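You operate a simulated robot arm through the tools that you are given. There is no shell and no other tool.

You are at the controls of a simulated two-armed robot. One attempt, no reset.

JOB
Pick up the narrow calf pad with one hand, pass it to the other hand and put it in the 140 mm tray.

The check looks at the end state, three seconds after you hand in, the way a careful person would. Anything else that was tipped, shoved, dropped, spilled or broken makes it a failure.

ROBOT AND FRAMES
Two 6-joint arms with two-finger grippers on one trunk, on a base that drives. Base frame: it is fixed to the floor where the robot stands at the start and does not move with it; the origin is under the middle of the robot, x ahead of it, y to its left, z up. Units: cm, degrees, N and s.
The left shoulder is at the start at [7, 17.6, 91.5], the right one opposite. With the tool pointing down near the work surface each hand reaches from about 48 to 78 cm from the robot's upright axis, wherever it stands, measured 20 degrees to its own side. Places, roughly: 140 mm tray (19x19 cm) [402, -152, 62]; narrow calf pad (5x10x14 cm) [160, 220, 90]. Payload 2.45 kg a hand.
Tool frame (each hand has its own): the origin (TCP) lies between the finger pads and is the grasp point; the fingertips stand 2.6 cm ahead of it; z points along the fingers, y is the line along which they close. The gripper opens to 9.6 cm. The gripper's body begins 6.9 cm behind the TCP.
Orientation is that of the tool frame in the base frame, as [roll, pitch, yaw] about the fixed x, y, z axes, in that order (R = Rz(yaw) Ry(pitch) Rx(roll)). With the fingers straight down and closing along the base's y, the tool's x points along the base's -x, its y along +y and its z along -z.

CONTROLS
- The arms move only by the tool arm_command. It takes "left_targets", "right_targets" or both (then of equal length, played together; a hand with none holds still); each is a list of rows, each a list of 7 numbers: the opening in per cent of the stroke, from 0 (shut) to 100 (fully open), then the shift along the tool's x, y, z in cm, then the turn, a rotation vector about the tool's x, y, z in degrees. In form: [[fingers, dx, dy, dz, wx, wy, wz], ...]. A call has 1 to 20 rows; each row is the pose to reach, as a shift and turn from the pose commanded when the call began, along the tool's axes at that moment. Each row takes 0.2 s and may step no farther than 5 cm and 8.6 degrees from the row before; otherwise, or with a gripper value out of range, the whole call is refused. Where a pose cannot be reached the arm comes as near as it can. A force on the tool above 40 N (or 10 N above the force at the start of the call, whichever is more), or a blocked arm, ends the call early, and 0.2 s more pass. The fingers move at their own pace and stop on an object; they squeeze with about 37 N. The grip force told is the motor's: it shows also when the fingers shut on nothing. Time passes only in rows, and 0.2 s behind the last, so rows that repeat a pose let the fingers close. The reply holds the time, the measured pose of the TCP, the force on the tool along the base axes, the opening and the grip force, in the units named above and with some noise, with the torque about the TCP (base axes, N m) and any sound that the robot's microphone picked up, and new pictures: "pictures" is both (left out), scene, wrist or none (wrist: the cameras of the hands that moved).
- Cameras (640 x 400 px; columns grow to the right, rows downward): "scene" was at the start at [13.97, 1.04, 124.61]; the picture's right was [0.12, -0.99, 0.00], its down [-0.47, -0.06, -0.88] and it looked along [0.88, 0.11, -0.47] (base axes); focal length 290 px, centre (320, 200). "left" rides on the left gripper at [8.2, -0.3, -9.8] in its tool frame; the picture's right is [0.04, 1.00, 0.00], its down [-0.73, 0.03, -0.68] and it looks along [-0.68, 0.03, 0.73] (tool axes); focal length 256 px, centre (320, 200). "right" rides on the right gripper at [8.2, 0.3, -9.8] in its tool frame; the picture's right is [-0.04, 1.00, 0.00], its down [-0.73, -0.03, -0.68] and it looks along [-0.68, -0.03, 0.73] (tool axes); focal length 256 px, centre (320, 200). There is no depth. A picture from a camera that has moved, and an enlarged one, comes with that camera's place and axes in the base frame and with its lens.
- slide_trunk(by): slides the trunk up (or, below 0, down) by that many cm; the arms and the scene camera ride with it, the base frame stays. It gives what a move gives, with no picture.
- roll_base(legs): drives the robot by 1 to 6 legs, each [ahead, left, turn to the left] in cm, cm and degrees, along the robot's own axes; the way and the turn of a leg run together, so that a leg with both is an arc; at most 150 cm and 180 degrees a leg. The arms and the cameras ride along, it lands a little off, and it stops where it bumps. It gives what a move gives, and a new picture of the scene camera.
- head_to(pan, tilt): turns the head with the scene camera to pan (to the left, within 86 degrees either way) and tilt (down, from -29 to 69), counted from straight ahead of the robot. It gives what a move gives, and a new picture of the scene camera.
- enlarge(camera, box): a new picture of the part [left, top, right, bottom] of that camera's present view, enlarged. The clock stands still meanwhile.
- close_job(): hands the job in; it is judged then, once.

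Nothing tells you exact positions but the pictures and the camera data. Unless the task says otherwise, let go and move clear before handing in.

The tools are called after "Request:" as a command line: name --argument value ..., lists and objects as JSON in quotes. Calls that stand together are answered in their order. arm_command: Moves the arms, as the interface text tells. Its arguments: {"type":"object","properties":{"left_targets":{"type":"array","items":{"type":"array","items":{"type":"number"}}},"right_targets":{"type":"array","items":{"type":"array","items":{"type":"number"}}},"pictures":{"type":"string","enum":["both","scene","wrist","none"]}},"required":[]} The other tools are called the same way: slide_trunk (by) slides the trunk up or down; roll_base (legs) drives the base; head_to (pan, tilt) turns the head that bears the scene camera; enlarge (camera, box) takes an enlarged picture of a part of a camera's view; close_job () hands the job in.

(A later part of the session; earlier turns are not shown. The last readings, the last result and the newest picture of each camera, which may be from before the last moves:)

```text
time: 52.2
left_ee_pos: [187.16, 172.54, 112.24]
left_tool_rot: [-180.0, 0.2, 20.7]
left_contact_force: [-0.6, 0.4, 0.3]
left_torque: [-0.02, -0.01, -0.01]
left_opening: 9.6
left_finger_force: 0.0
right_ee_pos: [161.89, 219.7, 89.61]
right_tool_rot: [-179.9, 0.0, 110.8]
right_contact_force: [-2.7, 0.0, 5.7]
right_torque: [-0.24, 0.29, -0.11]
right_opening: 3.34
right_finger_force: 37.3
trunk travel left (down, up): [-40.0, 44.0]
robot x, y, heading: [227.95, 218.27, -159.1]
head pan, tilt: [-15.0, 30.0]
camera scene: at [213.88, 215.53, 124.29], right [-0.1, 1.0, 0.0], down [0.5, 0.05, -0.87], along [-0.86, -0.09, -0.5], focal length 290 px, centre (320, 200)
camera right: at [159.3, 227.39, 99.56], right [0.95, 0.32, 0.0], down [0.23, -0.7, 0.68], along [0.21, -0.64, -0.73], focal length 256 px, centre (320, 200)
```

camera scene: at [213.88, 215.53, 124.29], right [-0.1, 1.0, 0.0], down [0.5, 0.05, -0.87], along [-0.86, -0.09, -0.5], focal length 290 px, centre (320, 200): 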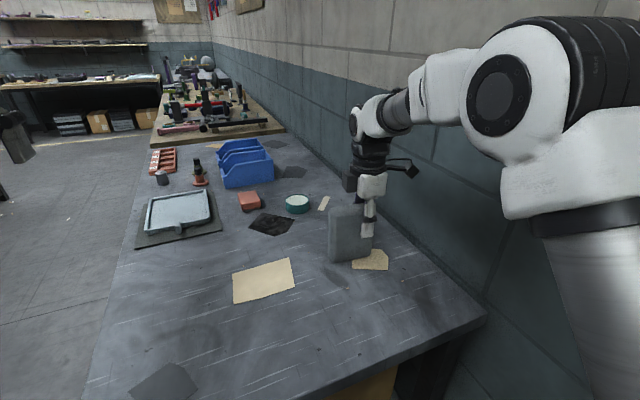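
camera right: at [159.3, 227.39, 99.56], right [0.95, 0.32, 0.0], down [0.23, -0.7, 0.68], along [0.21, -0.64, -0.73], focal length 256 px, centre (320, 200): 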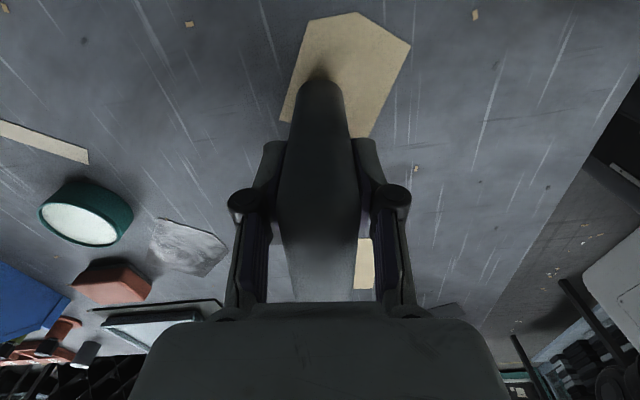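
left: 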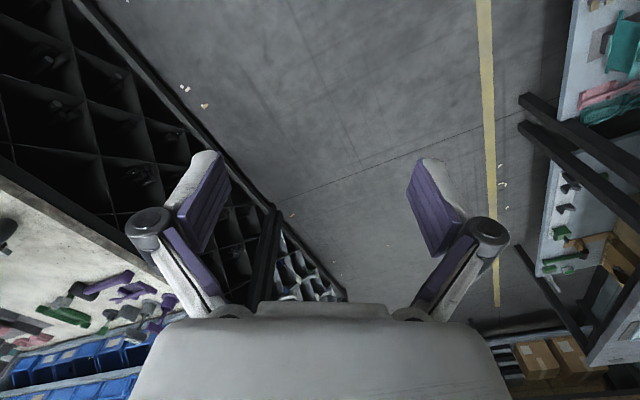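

The pad is gripped (37 N, 3.3 cm opening, so it is somewhat soft). I lift gently and check that it hangs straight.

Request:
arm_command --right_targets '[[0, 0, 0, -0.5, 0, 0, 0], [0, 0, 0, -1.2, 0, 0, 0], [0, 0, 0, -2.2, 0, 0, 0], [0, 0, 0, -3.5, 0, 0, 0], [0, 0, 0, -5, 0, 0, 0], [0, 0, 0, -5, 0, 0, 0]]' --pictures "both"

Request:
enlarge --camera "scene" --box '[280, 130, 440, 270]'

```text
time: 53.6
left_ee_pos: [187.27, 172.55, 112.17]
left_tool_rot: [-179.9, -0.1, 20.7]
left_contact_force: [-0.2, 0.1, -0.4]
left_torque: [0.01, 0.0, 0.05]
left_opening: 9.59
left_finger_force: 0.0
right_ee_pos: [162.09, 219.52, 94.57]
right_tool_rot: [180.0, 0.0, 110.8]
right_contact_force: [0.1, -0.7, -2.9]
right_torque: [0.04, 0.01, 0.0]
right_opening: 3.3
right_finger_force: 37.1
trunk travel left (down, up): [-40.0, 44.0]
robot x, y, heading: [227.64, 218.65, -159.2]
head pan, tilt: [-15.0, 30.0]
camera scene: at [213.8, 215.52, 124.28], right [-0.1, 1.0, 0.0], down [0.5, 0.05, -0.87], along [-0.86, -0.09, -0.5], focal length 290 px, centre (320, 200)
camera right: at [159.38, 227.29, 104.5], right [0.95, 0.32, 0.0], down [0.23, -0.7, 0.68], along [0.22, -0.64, -0.73], focal length 256 px, centre (320, 200)
```

scene: 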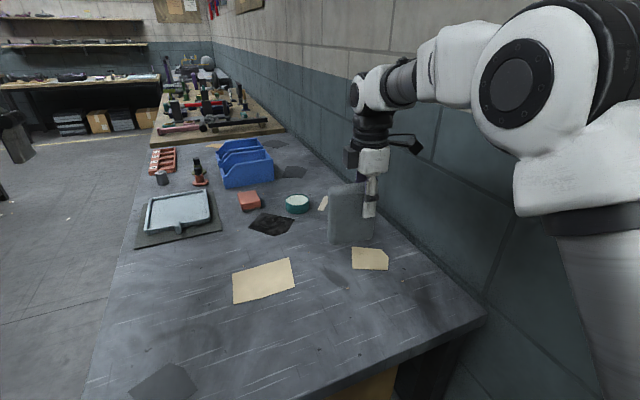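
right: 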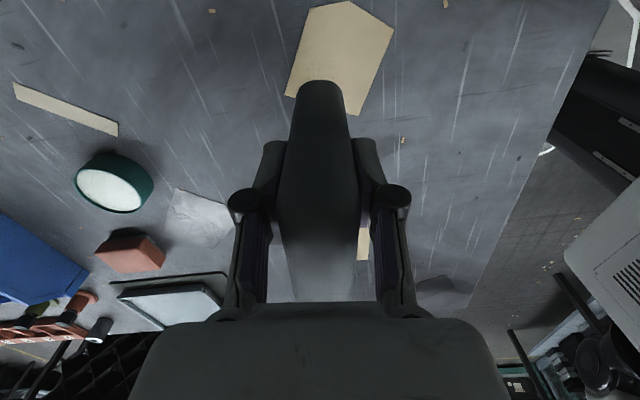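

```text
2.86 times, centred on (360, 200) of scene
camera zoom: at [213.8, 215.52, 124.28], right [-0.1, 1.0, 0.0], down [0.5, 0.05, -0.87], along [-0.86, -0.09, -0.5], focal length 829 px, centre (206, 200)
```

zoom: 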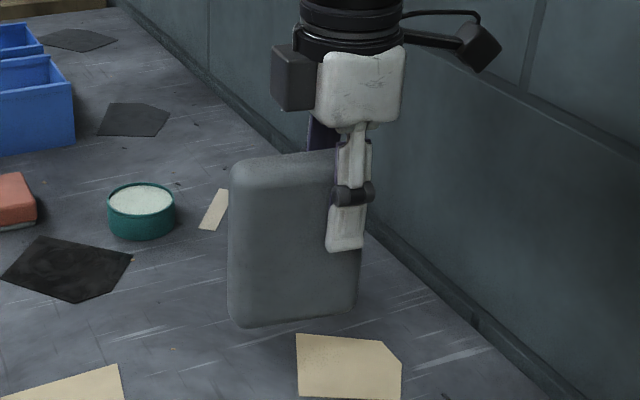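

The pad hangs straight and weighs about 0.3 kg. I lift it higher and bring it in towards the robot's middle, then I will back out into the open aisle for the handover.

Request:
arm_command --right_targets '[[0, 0, 0, -2, 0, 0, 0], [0, 0, 0, -4.5, 0, 0, 0], [0, 0, 0, -7, 0, 0, 0], [0, -1, 0.7, -9, 0, 0, 0], [0, -2.5, 1.8, -11, 0, 0, 0], [0, -4, 3, -13, 0, 0, 0], [0, -5.5, 4, -15, 0, 0, 0], [0, -7, 5, -15, 0, 0, 0], [0, -8, 5.9, -15, 0, 0, 0], [0, -8, 5.9, -15, 0, 0, 0]]' --pictures "scene"

```text
time: 55.8
left_ee_pos: [187.23, 172.65, 112.13]
left_tool_rot: [-179.8, -0.1, 20.7]
left_contact_force: [-0.2, 0.7, 0.2]
left_torque: [0.01, -0.01, 0.0]
left_opening: 9.61
left_finger_force: 0.0
right_ee_pos: [170.32, 214.24, 109.44]
right_tool_rot: [179.9, -0.1, 110.8]
right_contact_force: [0.0, 0.1, -1.5]
right_torque: [0.06, 0.0, -0.01]
right_opening: 3.38
right_finger_force: 37.2
trunk travel left (down, up): [-40.0, 44.0]
robot x, y, heading: [227.46, 218.33, -159.2]
head pan, tilt: [-15.0, 30.0]
camera scene: at [213.79, 215.53, 124.27], right [-0.1, 1.0, 0.0], down [0.5, 0.05, -0.87], along [-0.86, -0.09, -0.5], focal length 290 px, centre (320, 200)
```

scene: 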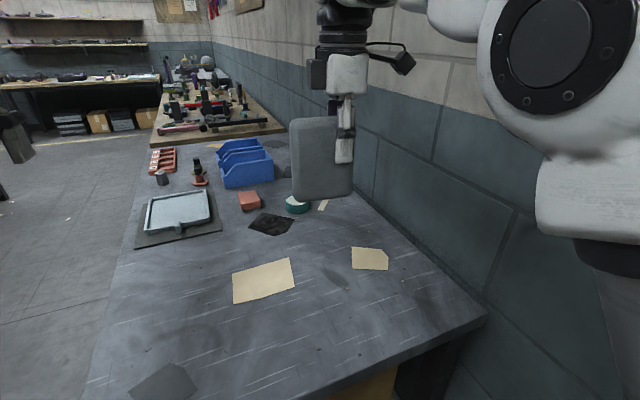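

I now back out sideways into the aisle, retracing the way in.

Request:
roll_base --legs '[[-16, 0, 0], [0, 83, 0]]'

Request:
head_to --pan 0 --tilt 25

```text
time: 61.4
left_ee_pos: [232.78, 98.56, 112.12]
left_tool_rot: [-179.9, 0.0, 21.1]
left_contact_force: [0.0, -0.4, -0.4]
left_torque: [-0.01, 0.01, -0.04]
left_opening: 9.6
left_finger_force: 0.1
right_ee_pos: [215.61, 140.3, 109.57]
right_tool_rot: [180.0, -0.1, 111.2]
right_contact_force: [0.2, -0.3, -1.3]
right_torque: [0.11, 0.05, -0.03]
right_opening: 3.32
right_finger_force: 37.0
trunk travel left (down, up): [-40.0, 44.0]
robot x, y, heading: [272.5, 144.73, -159.0]
head pan, tilt: [-15.0, 30.0]
camera scene: at [259.05, 141.7, 124.28], right [-0.11, 0.99, 0.0], down [0.5, 0.05, -0.87], along [-0.86, -0.09, -0.5], focal length 290 px, centre (320, 200)
```

scene: 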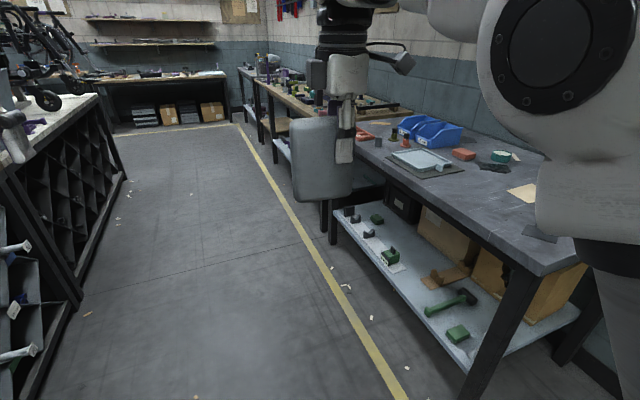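

```text
time: 62.1
left_ee_pos: [232.65, 98.54, 112.18]
left_tool_rot: [-179.9, 0.0, 21.1]
left_contact_force: [-0.1, -0.6, 1.0]
left_torque: [0.02, 0.01, -0.02]
left_opening: 9.6
left_finger_force: 0.1
right_ee_pos: [215.67, 140.3, 109.6]
right_tool_rot: [-180.0, 0.0, 111.3]
right_contact_force: [-0.9, -0.3, -3.3]
right_torque: [0.04, 0.05, 0.0]
right_opening: 3.38
right_finger_force: 37.0
trunk travel left (down, up): [-40.0, 44.0]
robot x, y, heading: [272.74, 144.64, -158.7]
head pan, tilt: [0.0, 25.0]
camera scene: at [259.43, 139.4, 125.07], right [-0.36, 0.93, 0.0], down [0.4, 0.15, -0.91], along [-0.85, -0.33, -0.42], focal length 290 px, centre (320, 200)
```

scene: 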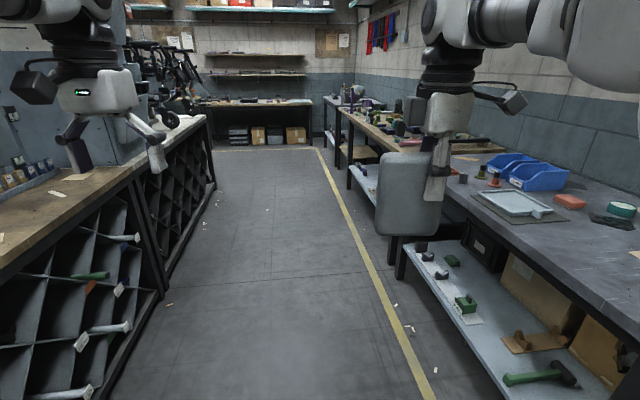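

The aisle around me is clear. I bring the pad to the middle in front and turn it 45°, so its free edge faces the left hand, and pitch the left hand up to point forward and down.

Request:
arm_command --left_targets '[[100, -1.5, 0, 1.25, 0, -6.25, 0], [100, -3, 0, 2.5, 0, -12.5, 0], [100, -4.5, 0, 3.75, 0, -18.75, 0], [100, -6, 0, 5, 0, -25, 0], [100, -7.5, 0, 6.25, 0, -31.25, 0], [100, -9, 0, 7.5, 0, -37.5, 0], [100, -10.5, 0, 8.75, 0, -43.75, 0], [100, -12, 0, 10, 0, -50, 0], [100, -12, 0, 10, 0, -50, 0]]' --right_targets '[[0, -1.3, -1.16, 1.45, 0, 0, -5.62], [0, -2.6, -2.32, 2.9, 0, 0, -11.25], [0, -3.9, -3.49, 4.35, 0, 0, -16.87], [0, -5.2, -4.65, 5.8, 0, 0, -22.5], [0, -6.5, -5.81, 7.25, 0, 0, -28.1], [0, -7.8, -6.97, 8.7, 0, 0, -33.75], [0, -9.1, -8.14, 10.15, 0, 0, -39.4], [0, -10.4, -9.3, 11.6, 0, 0, -45], [0, -10.4, -9.3, 11.6, 0, 0, -45]]' --pictures "both"

```text
time: 64.1
left_ee_pos: [221.5, 94.26, 102.2]
left_tool_rot: [-179.9, 50.1, 21.3]
left_contact_force: [-0.1, -1.0, 0.2]
left_torque: [-0.01, 0.0, 0.0]
left_opening: 9.59
left_finger_force: 0.0
right_ee_pos: [210.57, 127.18, 98.02]
right_tool_rot: [-179.9, 0.0, 156.3]
right_contact_force: [0.0, -0.1, -1.9]
right_torque: [-0.01, 0.05, -0.02]
right_opening: 3.34
right_finger_force: 36.6
trunk travel left (down, up): [-40.0, 44.0]
robot x, y, heading: [272.85, 144.46, -158.8]
head pan, tilt: [0.0, 25.0]
camera scene: at [259.52, 139.44, 125.09], right [-0.36, 0.93, 0.0], down [0.39, 0.15, -0.91], along [-0.85, -0.33, -0.42], focal length 290 px, centre (320, 200)
camera right: at [203.11, 130.66, 107.9], right [0.44, 0.9, 0.0], down [0.66, -0.32, 0.68], along [0.61, -0.3, -0.73], focal length 256 px, centre (320, 200)
camera left: at [233.41, 99.37, 102.32], right [0.38, -0.92, -0.03], down [0.06, -0.01, 1.0], along [-0.92, -0.38, 0.05], focal length 256 px, centre (320, 200)
```

scene: 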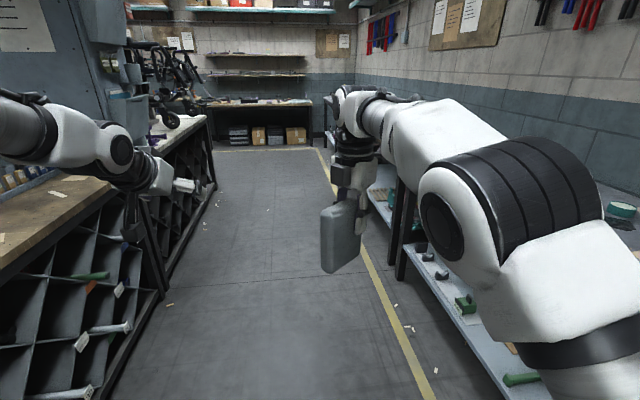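
right: 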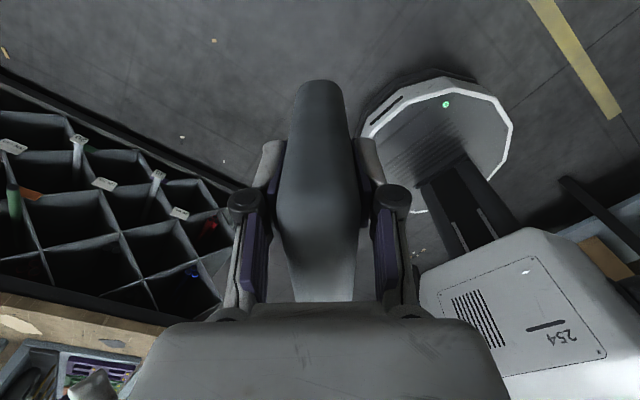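
left: 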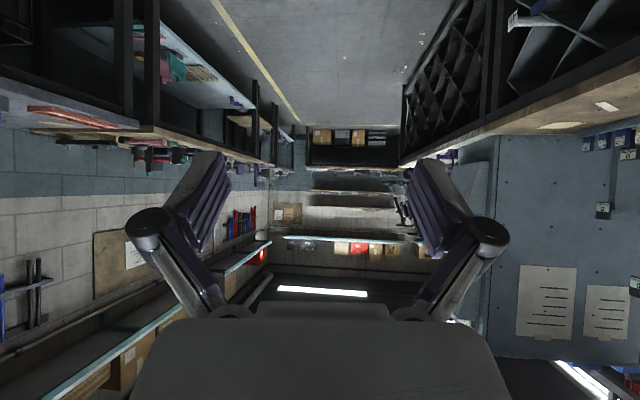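

Both poses are reachable, and I also see my round base in the right wrist view. Next I swing the left hand 45° to the right and set it 18 cm short of the pad's free lower edge, along its finger line.

Request:
arm_command --left_targets '[[100, 1.22, -2.56, -1.57, 4.31, 0, 3.6], [100, 2.44, -5.12, -3.15, 8.62, 0, 7.2], [100, 3.66, -7.67, -4.72, 12.94, 0, 10.8], [100, 4.87, -10.23, -6.3, 17.25, 0, 14.4], [100, 6.09, -12.79, -7.87, 21.56, 0, 18], [100, 7.31, -15.35, -9.45, 25.9, 0, 21.6], [100, 8.53, -17.9, -11.0, 30.2, 0, 25.2], [100, 9.75, -20.46, -12.6, 34.5, 0, 28.8], [100, 9.75, -20.46, -12.6, 34.5, 0, 28.8]]' --pictures "both"

```text
time: 66.1
left_ee_pos: [223.62, 116.95, 100.02]
left_tool_rot: [-179.6, 50.1, -23.6]
left_contact_force: [0.3, 0.5, -0.4]
left_torque: [0.0, -0.04, 0.02]
left_opening: 9.62
left_finger_force: 0.0
left hand out of reach, approached as far as the arm can: row 3, 4, 5, 6, 7, 8, 9
right_ee_pos: [210.45, 127.17, 97.91]
right_tool_rot: [-179.9, -0.1, 156.2]
right_contact_force: [-0.4, 1.0, -2.4]
right_torque: [0.02, 0.03, -0.01]
right_opening: 3.35
right_finger_force: 37.1
trunk travel left (down, up): [-40.0, 44.0]
robot x, y, heading: [272.86, 145.13, -159.1]
head pan, tilt: [0.0, 25.0]
camera scene: at [259.45, 139.32, 125.07], right [-0.36, 0.93, 0.0], down [0.39, 0.15, -0.91], along [-0.85, -0.33, -0.42], focal length 290 px, centre (320, 200)
camera left: at [235.49, 112.22, 100.01], right [-0.38, -0.92, -0.03], down [0.03, -0.05, 1.0], along [-0.92, 0.38, 0.05], focal length 256 px, centre (320, 200)
```

scene: 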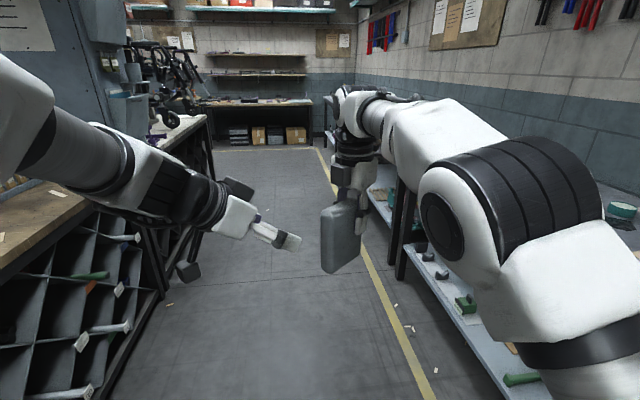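
left: 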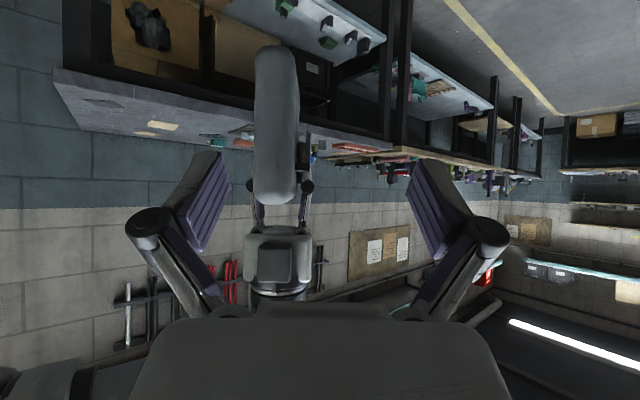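

The left hand stopped a little short of the standoff (too close to the body), but it is well placed: the pad's edge is 4 cm to one side and 13 cm ahead. I line up sideways, advance a little and check again.

Request:
arm_command --left_targets '[[100, 0.2, -2, 1, 0, 0, 0], [100, 0.43, -4.14, 2.5, 0, 0, 0], [100, 0.43, -4.14, 4, 0, 0, 0], [100, 0.43, -4.14, 4, 0, 0, 0]]' --pictures "both"

Request:
enlarge --camera "left" --box '[200, 0, 440, 200]'

Request:
enlarge --camera "scene" --box '[200, 130, 420, 290]'

```text
time: 67.1
left_ee_pos: [222.68, 121.2, 96.93]
left_tool_rot: [-176.1, 50.5, -20.7]
left_contact_force: [0.5, -0.4, -0.2]
left_torque: [0.01, 0.01, -0.01]
left_opening: 9.62
left_finger_force: 0.0
left hand out of reach, approached as far as the arm can: row 1, 2
right_ee_pos: [210.52, 127.12, 97.95]
right_tool_rot: [-180.0, 0.0, 156.2]
right_contact_force: [0.6, 0.0, -2.2]
right_torque: [0.03, 0.06, 0.03]
right_opening: 3.34
right_finger_force: 36.9
trunk travel left (down, up): [-40.0, 44.0]
robot x, y, heading: [273.34, 144.21, -159.2]
head pan, tilt: [0.0, 25.0]
camera scene: at [259.22, 140.5, 124.47], right [-0.24, 0.97, 0.0], down [0.47, 0.12, -0.88], along [-0.85, -0.21, -0.48], focal length 290 px, centre (320, 200)
camera left: at [234.7, 116.55, 96.83], right [-0.37, -0.92, -0.07], down [0.02, -0.09, 1.0], along [-0.93, 0.37, 0.06], focal length 256 px, centre (320, 200)
```

scene: 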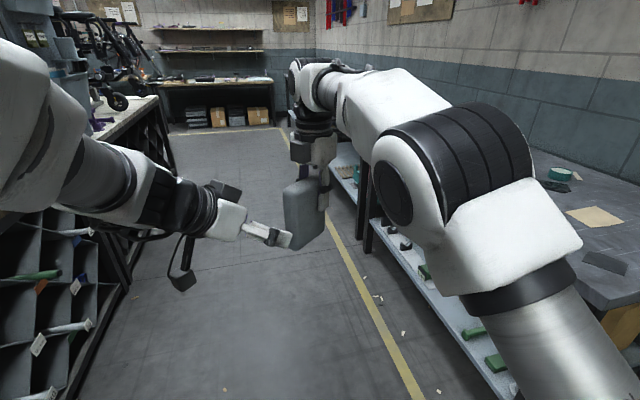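
left: 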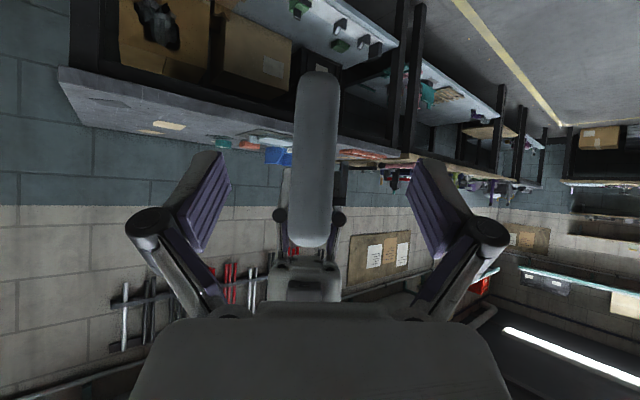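

```text
2.00 times, centred on (320, 100) of left
camera zoom: at [234.7, 116.55, 96.83], right [-0.37, -0.92, -0.07], down [0.02, -0.09, 1.0], along [-0.93, 0.37, 0.06], focal length 512 px, centre (320, 400)
```

zoom: 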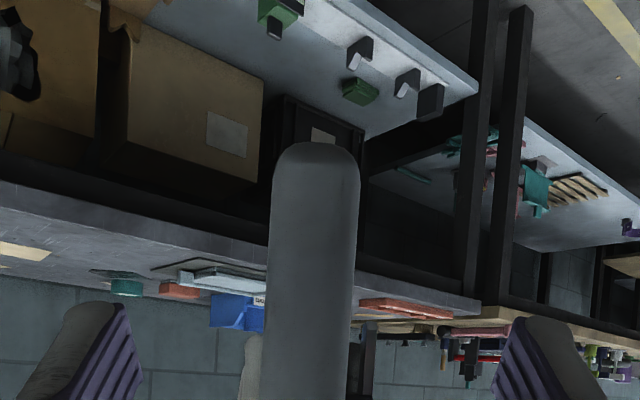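

```text
2.50 times, centred on (310, 210) of scene
camera zoom: at [259.22, 140.5, 124.47], right [-0.24, 0.97, 0.0], down [0.47, 0.12, -0.88], along [-0.85, -0.21, -0.48], focal length 726 px, centre (345, 175)
```

zoom: 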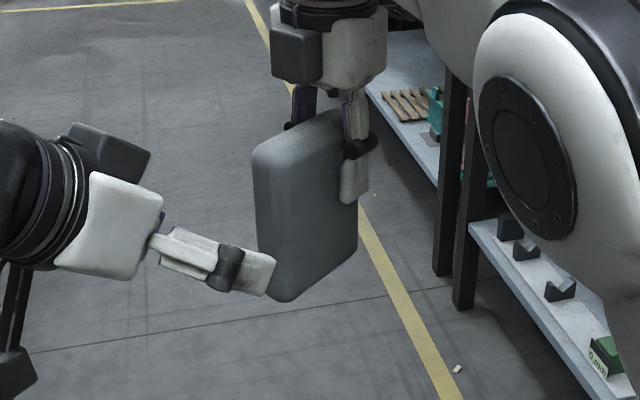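

The left fingers now line up with the pad, but the head camera's view shifted and the left hand is slightly twisted, so the left elbow is probably leaning on the head. I move both hands together 5.5 cm forward, 6 cm left and 3 cm down to give the left arm room.

Request:
arm_command --left_targets '[[100, 0.62, 2.03, 0.43, 0, 0, 0], [100, 1.25, 4.07, 0.86, 0, 0, 0], [100, 1.87, 6.1, 1.28, 0, 0, 0], [100, 2.49, 8.13, 1.71, 0, 0, 0], [100, 2.49, 8.13, 1.71, 0, 0, 0]]' --right_targets '[[0, -0.08, -2.03, 0.75, 0, 0, 0], [0, -0.16, -4.07, 1.5, 0, 0, 0], [0, -0.23, -6.1, 2.25, 0, 0, 0], [0, -0.31, -8.14, 3, 0, 0, 0], [0, -0.31, -8.14, 3, 0, 0, 0]]' --pictures "both"

```text
time: 68.3
left_ee_pos: [219.99, 114.29, 94.25]
left_tool_rot: [-179.9, 50.1, -23.8]
left_contact_force: [0.7, 0.1, 0.9]
left_torque: [0.0, -0.02, -0.01]
left_opening: 9.59
left_finger_force: 0.0
right_ee_pos: [209.22, 121.75, 94.34]
right_tool_rot: [180.0, -0.1, 156.1]
right_contact_force: [-0.1, 0.9, -2.0]
right_torque: [0.04, 0.04, 0.01]
right_opening: 3.33
right_finger_force: 37.0
right hand out of reach, approached as far as the arm can: row 3, 4, 5
trunk travel left (down, up): [-40.0, 44.0]
robot x, y, heading: [273.21, 144.56, -158.8]
head pan, tilt: [0.0, 25.0]
camera scene: at [259.49, 139.48, 125.09], right [-0.36, 0.93, 0.0], down [0.39, 0.15, -0.91], along [-0.85, -0.33, -0.42], focal length 290 px, centre (320, 200)
camera right: at [201.86, 125.27, 104.13], right [0.44, 0.9, 0.0], down [0.66, -0.32, 0.68], along [0.61, -0.3, -0.73], focal length 256 px, centre (320, 200)
camera left: at [231.81, 109.63, 94.25], right [-0.38, -0.92, -0.03], down [0.03, -0.05, 1.0], along [-0.92, 0.38, 0.05], focal length 256 px, centre (320, 200)
```

scene: 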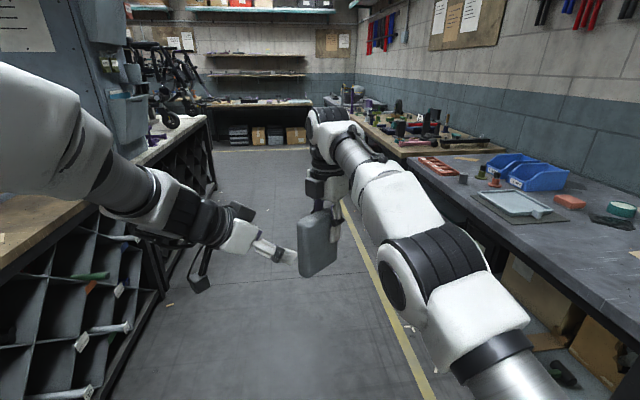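
right: 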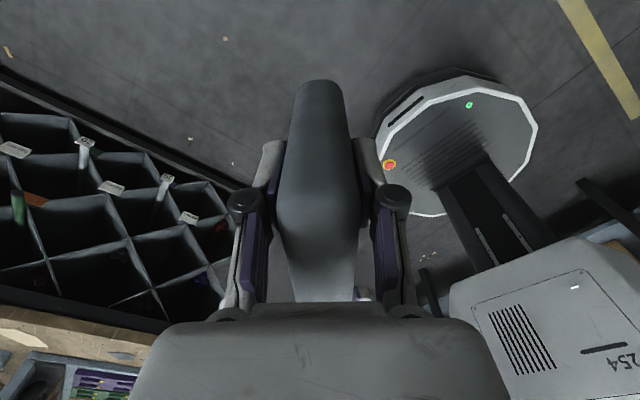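
left: 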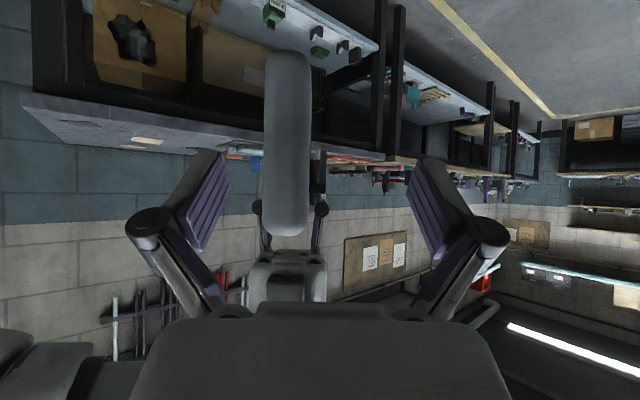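

The head is free again and the pad sits squarely in the left camera's view; it is about 3.4 cm thick, and the rest of the 5 cm is its clip. I align the left hand and advance so its fingers straddle the lower free edge, below the clip.

Request:
arm_command --left_targets '[[100, -0.1, -1.2, 1, 0, 0, 0], [100, -0.2, -2.4, 2, 0, 0, 0], [100, -0.3, -2.4, 4, 0, 0, 0], [100, -0.3, -2.4, 6, 0, 0, 0], [100, -0.3, -2.4, 6, 0, 0, 0]]' --pictures "both"

Request:
enlarge --camera "scene" --box '[210, 150, 390, 290]'

```text
time: 69.5
left_ee_pos: [216.56, 118.41, 90.74]
left_tool_rot: [-179.8, 50.1, -23.7]
left_contact_force: [0.1, -0.5, -0.4]
left_torque: [0.01, -0.01, 0.01]
left_opening: 9.61
left_finger_force: 0.0
right_ee_pos: [209.29, 121.6, 94.19]
right_tool_rot: [-180.0, 0.0, 156.2]
right_contact_force: [0.2, -0.2, -2.0]
right_torque: [0.05, 0.09, 0.0]
right_opening: 3.34
right_finger_force: 37.4
trunk travel left (down, up): [-40.0, 44.0]
robot x, y, heading: [272.97, 144.76, -158.6]
head pan, tilt: [0.0, 25.0]
camera scene: at [259.46, 139.37, 125.08], right [-0.36, 0.93, 0.0], down [0.39, 0.15, -0.91], along [-0.85, -0.33, -0.42], focal length 290 px, centre (320, 200)
camera left: at [228.35, 113.63, 90.58], right [-0.38, -0.92, -0.03], down [0.03, -0.05, 1.0], along [-0.92, 0.38, 0.05], focal length 256 px, centre (320, 200)
```

scene: 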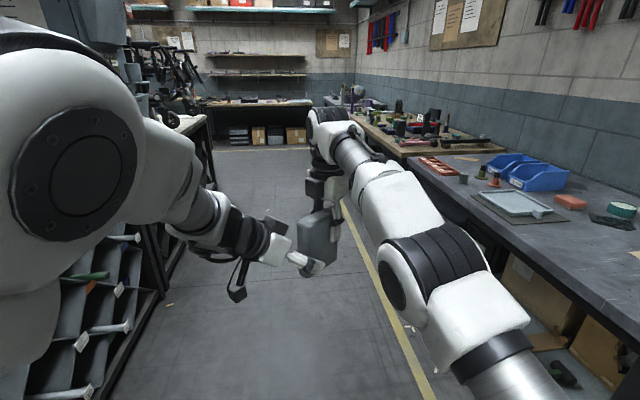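
left: 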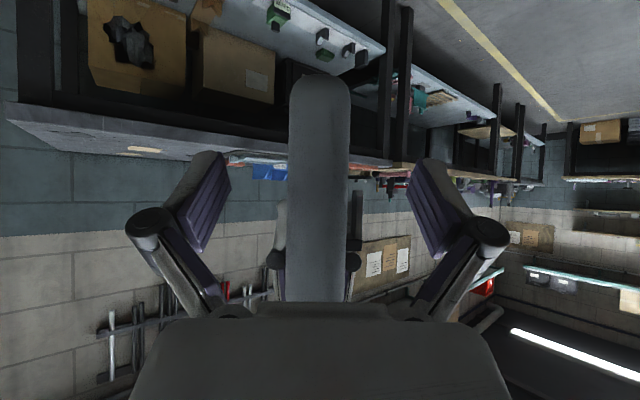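

```text
2.86 times, centred on (300, 220) of scene
camera zoom: at [259.46, 139.37, 125.08], right [-0.36, 0.93, 0.0], down [0.39, 0.15, -0.91], along [-0.85, -0.33, -0.42], focal length 829 px, centre (377, 143)
```

zoom: 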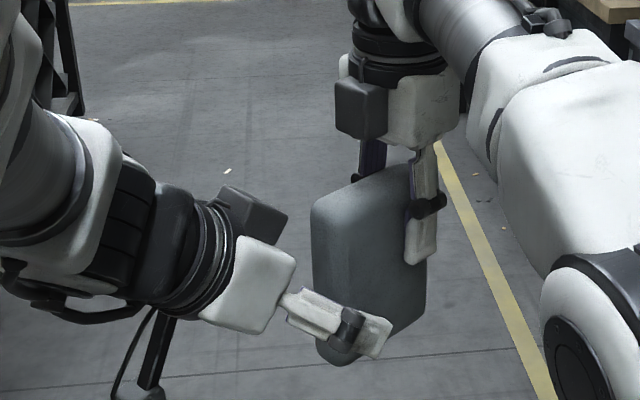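

The left fingers straddle the lower corner of the pad, centred. I advance the last 2.4 cm and close the left hand while the right keeps holding.

Request:
arm_command --left_targets '[[100, 0, 0, 1.2, 0, 0, 0], [100, 0, 0, 2.4, 0, 0, 0], [60, 0, 0, 2.4, 0, 0, 0], [30, 0, 0, 2.4, 0, 0, 0], [0, 0, 0, 2.4, 0, 0, 0], [0, 0, 0, 2.4, 0, 0, 0], [0, 0, 0, 2.4, 0, 0, 0]]' --pictures "both"

Request:
enlarge --camera "scene" --box '[210, 150, 390, 290]'

```text
time: 71.1
left_ee_pos: [214.69, 119.11, 89.02]
left_tool_rot: [-179.5, 50.2, -23.6]
left_contact_force: [20.6, 20.5, 14.7]
left_torque: [-0.26, 0.75, -1.24]
left_opening: 3.36
left_finger_force: 36.7
right_ee_pos: [209.24, 121.54, 94.04]
right_tool_rot: [-179.9, 0.1, 156.2]
right_contact_force: [-20.4, -20.9, -14.8]
right_torque: [-0.42, 1.07, -0.41]
right_opening: 3.36
right_finger_force: 37.0
trunk travel left (down, up): [-40.0, 44.0]
robot x, y, heading: [272.97, 144.45, -158.7]
head pan, tilt: [0.0, 25.0]
camera scene: at [259.43, 139.37, 125.07], right [-0.36, 0.93, 0.0], down [0.39, 0.15, -0.91], along [-0.85, -0.33, -0.42], focal length 290 px, centre (320, 200)
camera left: at [226.54, 114.31, 89.05], right [-0.38, -0.92, -0.04], down [0.04, -0.05, 1.0], along [-0.92, 0.38, 0.05], focal length 256 px, centre (320, 200)
```

scene: 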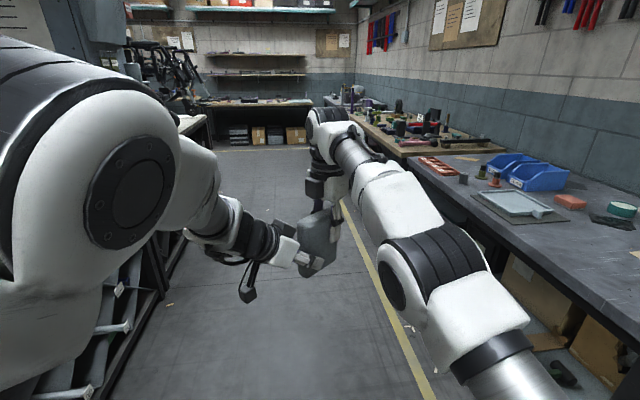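
left: 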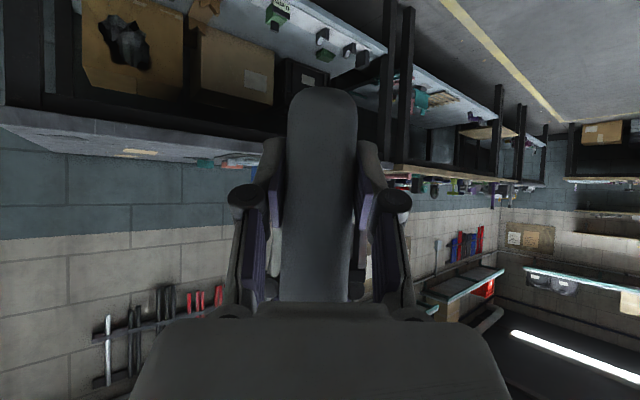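

```text
2.86 times, centred on (300, 220) of scene
camera zoom: at [259.43, 139.37, 125.07], right [-0.36, 0.93, 0.0], down [0.39, 0.15, -0.91], along [-0.85, -0.33, -0.42], focal length 829 px, centre (377, 143)
```

zoom: 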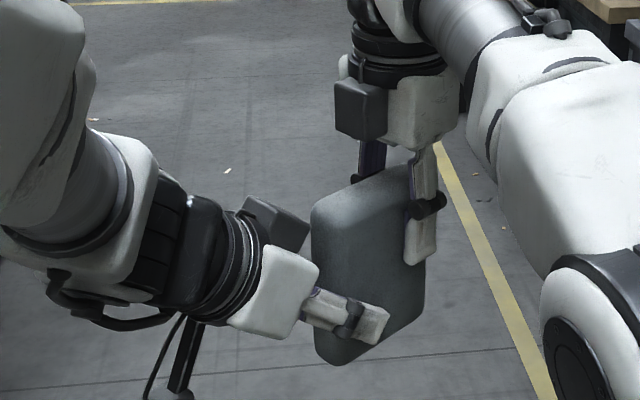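

Both hands hold the pad, with about 30 N of internal strain between them. I ease the left hand by a couple of millimetres in the force's direction before the right hand lets go.

Request:
arm_command --left_targets '[[0, 0, -0.1, -0.07, 0, 0, 0], [0, -0.02, -0.2, -0.14, 0, 0, 0], [0, -0.02, -0.2, -0.14, 0, 0, 0]]' --pictures "none"

```text
time: 71.9
left_ee_pos: [214.9, 119.02, 89.18]
left_tool_rot: [-179.4, 50.3, -23.2]
left_contact_force: [-9.3, 17.4, 1.8]
left_torque: [-0.18, 0.24, -0.6]
left_opening: 3.34
left_finger_force: 37.5
right_ee_pos: [209.29, 121.51, 94.23]
right_tool_rot: [-179.9, 0.0, 156.3]
right_contact_force: [9.7, -17.4, -3.9]
right_torque: [-0.62, -0.58, -0.09]
right_opening: 3.34
right_finger_force: 37.2
trunk travel left (down, up): [-40.0, 44.0]
robot x, y, heading: [273.18, 144.85, -158.9]
head pan, tilt: [0.0, 25.0]
```

Request:
arm_command --left_targets '[[0, -0.05, -0.1, 0.05, 0, 0, 0], [0, -0.05, -0.12, 0.06, 0, 0, 0], [0, -0.05, -0.12, 0.06, 0, 0, 0]]' --pictures "none"

```text
time: 72.7
left_ee_pos: [214.91, 119.04, 89.27]
left_tool_rot: [-179.3, 50.4, -23.0]
left_contact_force: [-22.2, 11.2, -12.7]
left_torque: [-0.46, -0.66, -0.18]
left_opening: 3.36
left_finger_force: 36.7
right_ee_pos: [209.2, 121.63, 94.31]
right_tool_rot: [-180.0, 0.0, 156.2]
right_contact_force: [21.6, -12.3, 13.5]
right_torque: [-0.49, -1.29, 0.09]
right_opening: 3.37
right_finger_force: 37.4
trunk travel left (down, up): [-40.0, 44.0]
robot x, y, heading: [272.94, 144.53, -159.0]
head pan, tilt: [0.0, 25.0]
```

The strain only moves around within a few millimetres, so it is fine to let go. The right hand opens while the left holds.

Request:
arm_command --right_targets '[[50, 0, 0, 0, 0, 0, 0], [80, 0, 0, 0, 0, 0, 0], [80, 0, 0, 0, 0, 0, 0]]' --pictures "both"

Request:
enlarge --camera "scene" --box '[210, 150, 390, 290]'

```text
time: 73.5
left_ee_pos: [214.91, 119.19, 89.41]
left_tool_rot: [-179.5, 50.6, -23.1]
left_contact_force: [0.9, -0.7, -2.3]
left_torque: [-0.04, -0.06, 0.01]
left_opening: 3.35
left_finger_force: 37.3
right_ee_pos: [209.17, 121.55, 94.15]
right_tool_rot: [-180.0, 0.0, 156.2]
right_contact_force: [-0.8, 0.8, -0.4]
right_torque: [0.01, 0.01, 0.01]
right_opening: 7.69
right_finger_force: 0.1
trunk travel left (down, up): [-40.0, 44.0]
robot x, y, heading: [272.57, 144.26, -159.1]
head pan, tilt: [0.0, 25.0]
camera scene: at [259.43, 139.37, 125.07], right [-0.36, 0.93, 0.0], down [0.39, 0.15, -0.91], along [-0.85, -0.33, -0.42], focal length 290 px, centre (320, 200)
camera right: at [201.8, 125.19, 104.08], right [0.44, 0.9, 0.0], down [0.66, -0.32, 0.68], along [0.61, -0.3, -0.73], focal length 256 px, centre (320, 200)
```

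scene: 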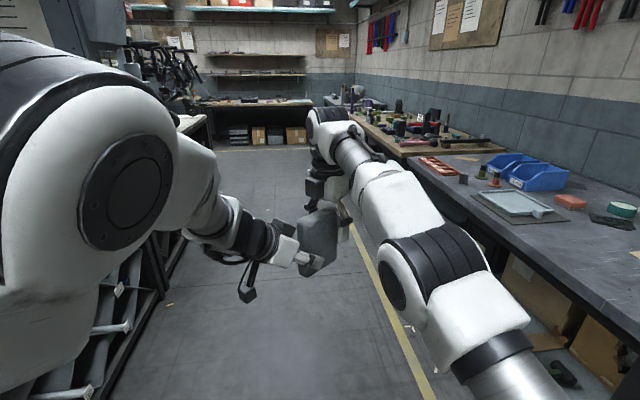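
right: 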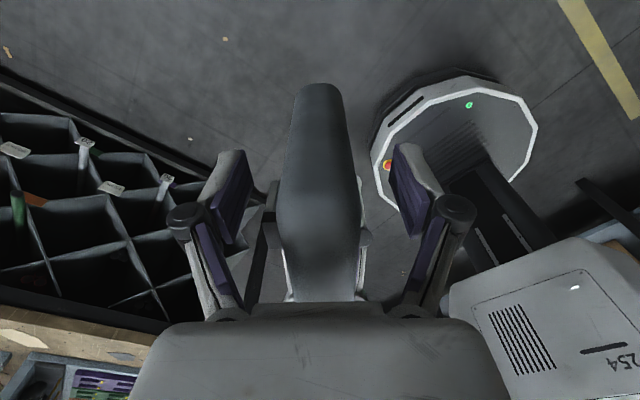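

```text
2.86 times, centred on (300, 220) of scene
camera zoom: at [259.43, 139.37, 125.07], right [-0.36, 0.93, 0.0], down [0.39, 0.15, -0.91], along [-0.85, -0.33, -0.42], focal length 829 px, centre (377, 143)
```

zoom: 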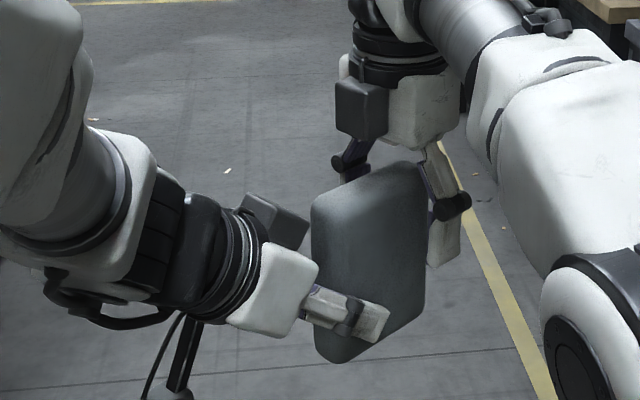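

The left hand alone carries the pad now. I separate them vertically: left down, right up, so the right fingers slide off the pad's top without touching.

Request:
arm_command --left_targets '[[0, 0.77, 0, 0.635, 0, 0, 0], [0, 1.93, 0, 1.59, 0, 0, 0], [0, 3.48, 0, 2.86, 0, 0, 0], [0, 5.41, 0, 4.45, 0, 0, 0], [0, 5.41, 0, 4.45, 0, 0, 0]]' --right_targets '[[80, 0, 0, -0.8, 0, 0, 0], [80, 0, 0, -1.8, 0, 0, 0], [80, 0, 0, -2.8, 0, 0, 0], [80, 0, 0, -3.5, 0, 0, 0], [80, 0, 0, -3.5, 0, 0, 0]]' --pictures "both"

```text
time: 74.7
left_ee_pos: [214.72, 118.33, 83.17]
left_tool_rot: [-178.6, 51.5, -21.7]
left_contact_force: [-0.3, -0.2, -1.7]
left_torque: [-0.04, -0.08, -0.03]
left_opening: 3.37
left_finger_force: 36.9
right_ee_pos: [209.76, 122.53, 96.69]
right_tool_rot: [180.0, 0.0, 156.3]
right_contact_force: [0.3, 1.0, -0.6]
right_torque: [0.0, 0.01, 0.01]
right_opening: 7.68
right_finger_force: 0.1
right hand out of reach, approached as far as the arm can: row 1, 2, 3, 4, 5
trunk travel left (down, up): [-40.0, 44.0]
robot x, y, heading: [272.91, 144.68, -158.6]
head pan, tilt: [0.0, 25.0]
camera scene: at [259.46, 139.39, 125.08], right [-0.36, 0.93, 0.0], down [0.39, 0.15, -0.91], along [-0.85, -0.33, -0.42], focal length 290 px, centre (320, 200)
camera right: at [202.41, 126.1, 106.61], right [0.44, 0.9, 0.0], down [0.66, -0.32, 0.68], along [0.61, -0.3, -0.73], focal length 256 px, centre (320, 200)
camera left: at [226.71, 113.93, 82.86], right [-0.36, -0.93, -0.05], down [0.05, -0.07, 1.0], along [-0.93, 0.36, 0.07], focal length 256 px, centre (320, 200)
```

scene: 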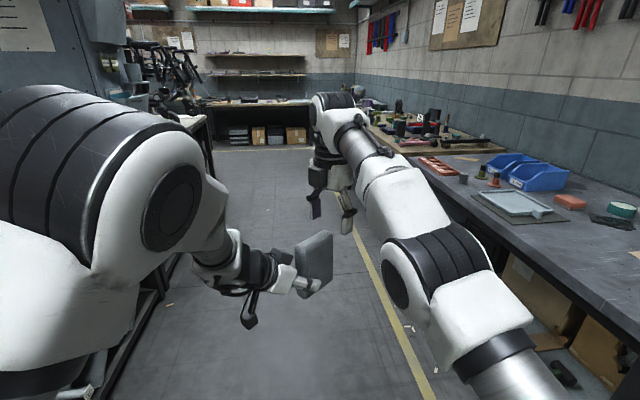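
right: 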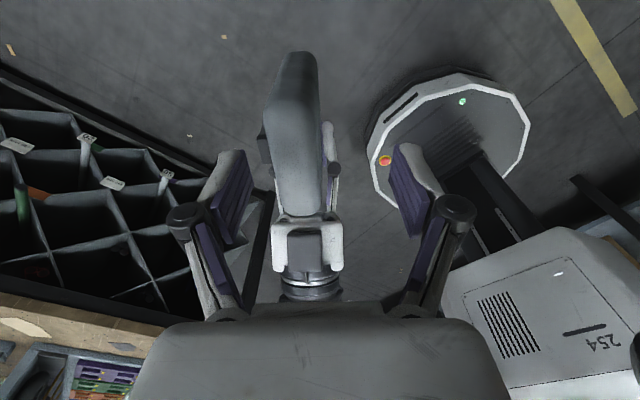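
left: 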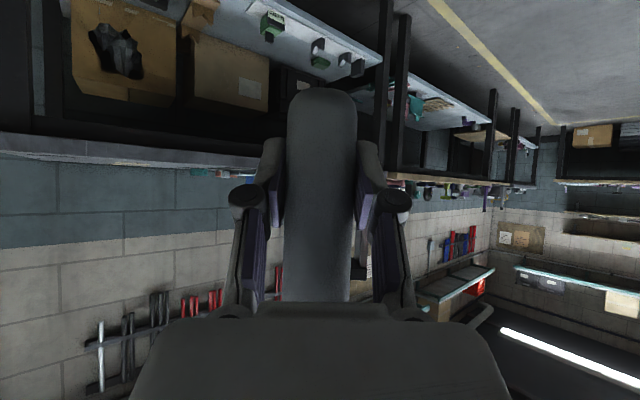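

The handover is done: the left hand holds the pad upright. First I tuck the right hand away to the right, then bring the left hand to point straight ahead and higher.

Request:
arm_command --right_targets '[[80, -0.5, 2.5, -1, 0, 0, 6], [80, 0, 5.5, -2, 0, 0, 12], [80, 0.5, 9, -3, 0, 0, 18], [80, 1, 12.5, -4.5, 0, 0, 24], [80, 1.7, 16, -6, 0, 0, 30], [80, 2.5, 19.5, -7.5, 0, 0, 36], [80, 3.2, 23, -9, 0, 0, 42], [80, 4, 26.5, -10, 0, 0, 48], [80, 4.6, 29.5, -11, 0, 0, 54], [80, 5.1, 31.7, -11.3, 0, 0, 60]]' --pictures "none"

Request:
arm_command --left_targets '[[0, -0.47, 1.27, -2.12, -3.5, 0, -2.83], [0, -0.93, 2.55, -4.24, -7, 0, -5.66], [0, -1.4, 3.82, -6.36, -10.5, 0, -8.49], [0, -1.87, 5.1, -8.48, -14, 0, -11.3], [0, -2.33, 6.37, -10.6, -17.5, 0, -14.15], [0, -2.8, 7.65, -12.72, -21, 0, -17], [0, -3.27, 8.92, -14.84, -24.5, 0, -19.8], [0, -3.74, 10.2, -16.96, -28, 0, -22.6], [0, -4.2, 11.47, -19.08, -31.5, 0, -25.5], [0, -4.67, 12.75, -21.2, -35, 0, -28.3], [0, -4.67, 12.75, -21.2, -35, 0, -28.3]]' --pictures "both"

```text
time: 76.9
left_ee_pos: [214.87, 118.45, 82.68]
left_tool_rot: [-178.2, 51.1, -21.4]
left_contact_force: [0.9, -0.3, -1.4]
left_torque: [0.0, -0.04, 0.02]
left_opening: 3.33
left_finger_force: 36.9
right_ee_pos: [217.97, 153.58, 108.02]
right_tool_rot: [-179.9, 0.0, 96.1]
right_contact_force: [-0.3, 0.4, -0.2]
right_torque: [-0.03, -0.05, -0.01]
right_opening: 7.68
right_finger_force: 0.0
trunk travel left (down, up): [-40.0, 44.0]
robot x, y, heading: [273.02, 144.43, -158.8]
head pan, tilt: [0.0, 25.0]
```

```text
time: 79.3
left_ee_pos: [221.88, 102.32, 99.32]
left_tool_rot: [179.1, 50.4, 20.5]
left_contact_force: [-0.7, -0.1, -2.1]
left_torque: [-0.01, -0.07, 0.0]
left_opening: 3.35
left_finger_force: 36.7
right_ee_pos: [217.79, 153.41, 107.89]
right_tool_rot: [179.8, 0.0, 96.2]
right_contact_force: [-0.1, -0.5, 0.1]
right_torque: [0.01, -0.01, -0.01]
right_opening: 7.68
right_finger_force: 0.0
trunk travel left (down, up): [-40.0, 44.0]
robot x, y, heading: [273.03, 144.61, -158.9]
head pan, tilt: [0.0, 25.0]
camera scene: at [259.4, 139.38, 125.07], right [-0.36, 0.93, 0.0], down [0.4, 0.15, -0.91], along [-0.85, -0.33, -0.42], focal length 290 px, centre (320, 200)
camera left: at [233.69, 107.37, 99.28], right [0.38, -0.92, -0.02], down [0.06, 0.0, 1.0], along [-0.92, -0.39, 0.05], focal length 256 px, centre (320, 200)
```

scene: 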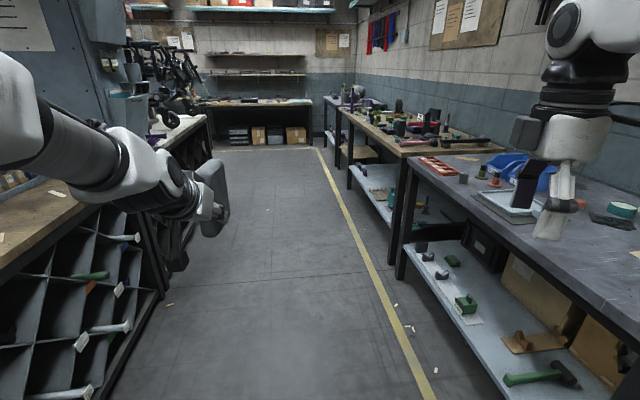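
left: 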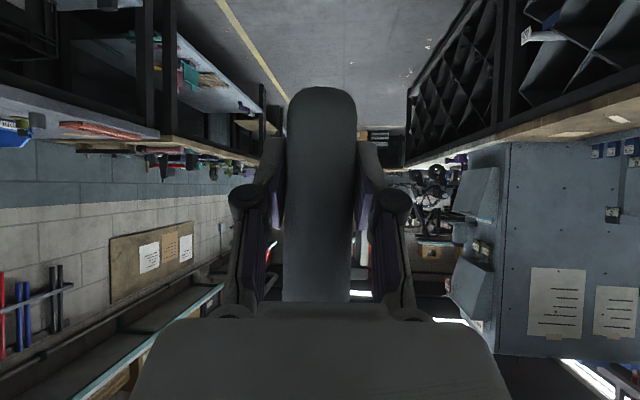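

The pad is held upright, pointing straight ahead. I back up into the wide passage and turn left to face the rack, then look for the tray.

Request:
roll_base --legs '[[-27, 0, 0], [0, 0, 75]]'

Request:
head_to --pan 20 --tilt 20

Request:
head_to --pan 45 --tilt 25

```text
time: 84.5
left_ee_pos: [325.22, 94.04, 99.28]
left_tool_rot: [179.1, 50.3, 94.9]
left_contact_force: [0.1, 0.3, -1.8]
left_torque: [0.08, 0.05, -0.01]
left_opening: 3.35
left_finger_force: 37.2
right_ee_pos: [274.89, 103.66, 107.89]
right_tool_rot: [-180.0, 0.0, 170.8]
right_contact_force: [-0.2, 0.0, 0.9]
right_torque: [0.0, 0.0, 0.01]
right_opening: 7.68
right_finger_force: 0.0
trunk travel left (down, up): [-40.0, 44.0]
robot x, y, heading: [298.23, 154.44, -84.3]
head pan, tilt: [0.0, 25.0]
camera scene: at [299.38, 140.09, 125.08], right [-1.0, -0.1, 0.0], down [-0.04, 0.42, -0.91], along [0.09, -0.9, -0.42], focal length 290 px, centre (320, 200)
```

scene: 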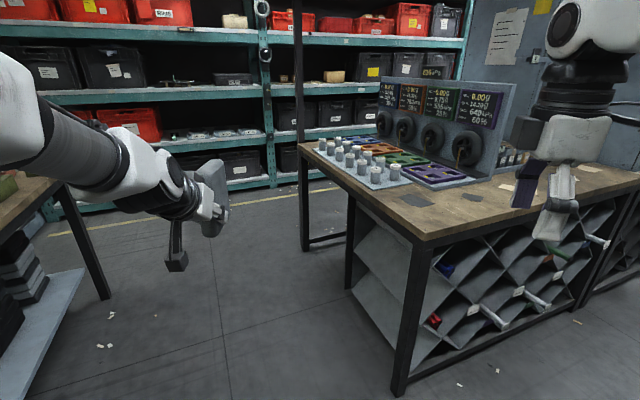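

```text
time: 85.3
left_ee_pos: [325.18, 93.91, 99.27]
left_tool_rot: [179.1, 50.3, 95.1]
left_contact_force: [0.8, -0.3, -1.4]
left_torque: [0.06, 0.02, 0.02]
left_opening: 3.32
left_finger_force: 36.6
right_ee_pos: [274.86, 103.63, 108.01]
right_tool_rot: [-179.9, 0.0, 170.9]
right_contact_force: [0.3, -0.3, 0.2]
right_torque: [0.02, 0.03, 0.03]
right_opening: 7.67
right_finger_force: 0.1
trunk travel left (down, up): [-40.0, 44.0]
robot x, y, heading: [297.82, 154.41, -84.4]
head pan, tilt: [20.0, 20.0]
camera scene: at [302.48, 140.86, 125.88], right [-0.9, -0.43, 0.0], down [-0.15, 0.31, -0.94], along [0.41, -0.85, -0.34], focal length 290 px, centre (320, 200)
```

scene: 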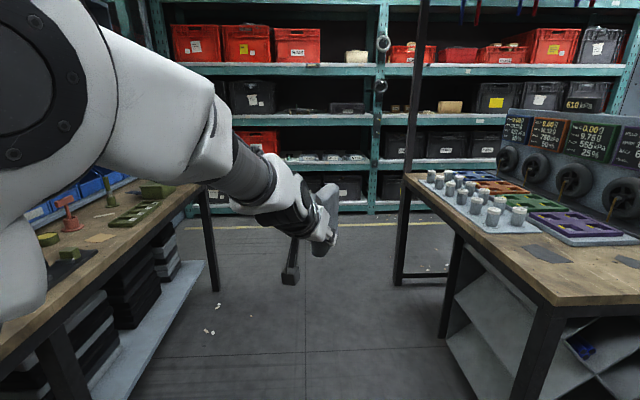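

```text
time: 86.2
left_ee_pos: [325.17, 93.92, 99.28]
left_tool_rot: [179.1, 50.3, 95.0]
left_contact_force: [0.7, -0.9, -2.2]
left_torque: [0.08, 0.04, -0.03]
left_opening: 3.34
left_finger_force: 37.5
right_ee_pos: [274.84, 103.63, 107.97]
right_tool_rot: [-179.9, 0.0, 170.8]
right_contact_force: [0.2, -0.5, -0.2]
right_torque: [-0.02, 0.0, -0.05]
right_opening: 7.69
right_finger_force: 0.1
trunk travel left (down, up): [-40.0, 44.0]
robot x, y, heading: [298.03, 154.49, -84.2]
head pan, tilt: [45.0, 25.0]
camera scene: at [305.58, 143.41, 125.08], right [-0.63, -0.77, 0.0], down [-0.33, 0.27, -0.91], along [0.7, -0.57, -0.42], focal length 290 px, centre (320, 200)
```

scene: 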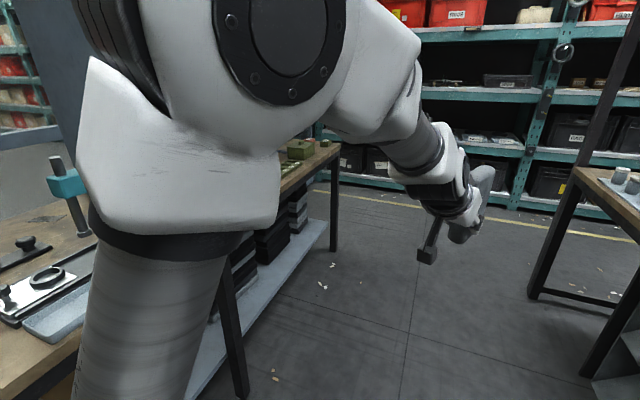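

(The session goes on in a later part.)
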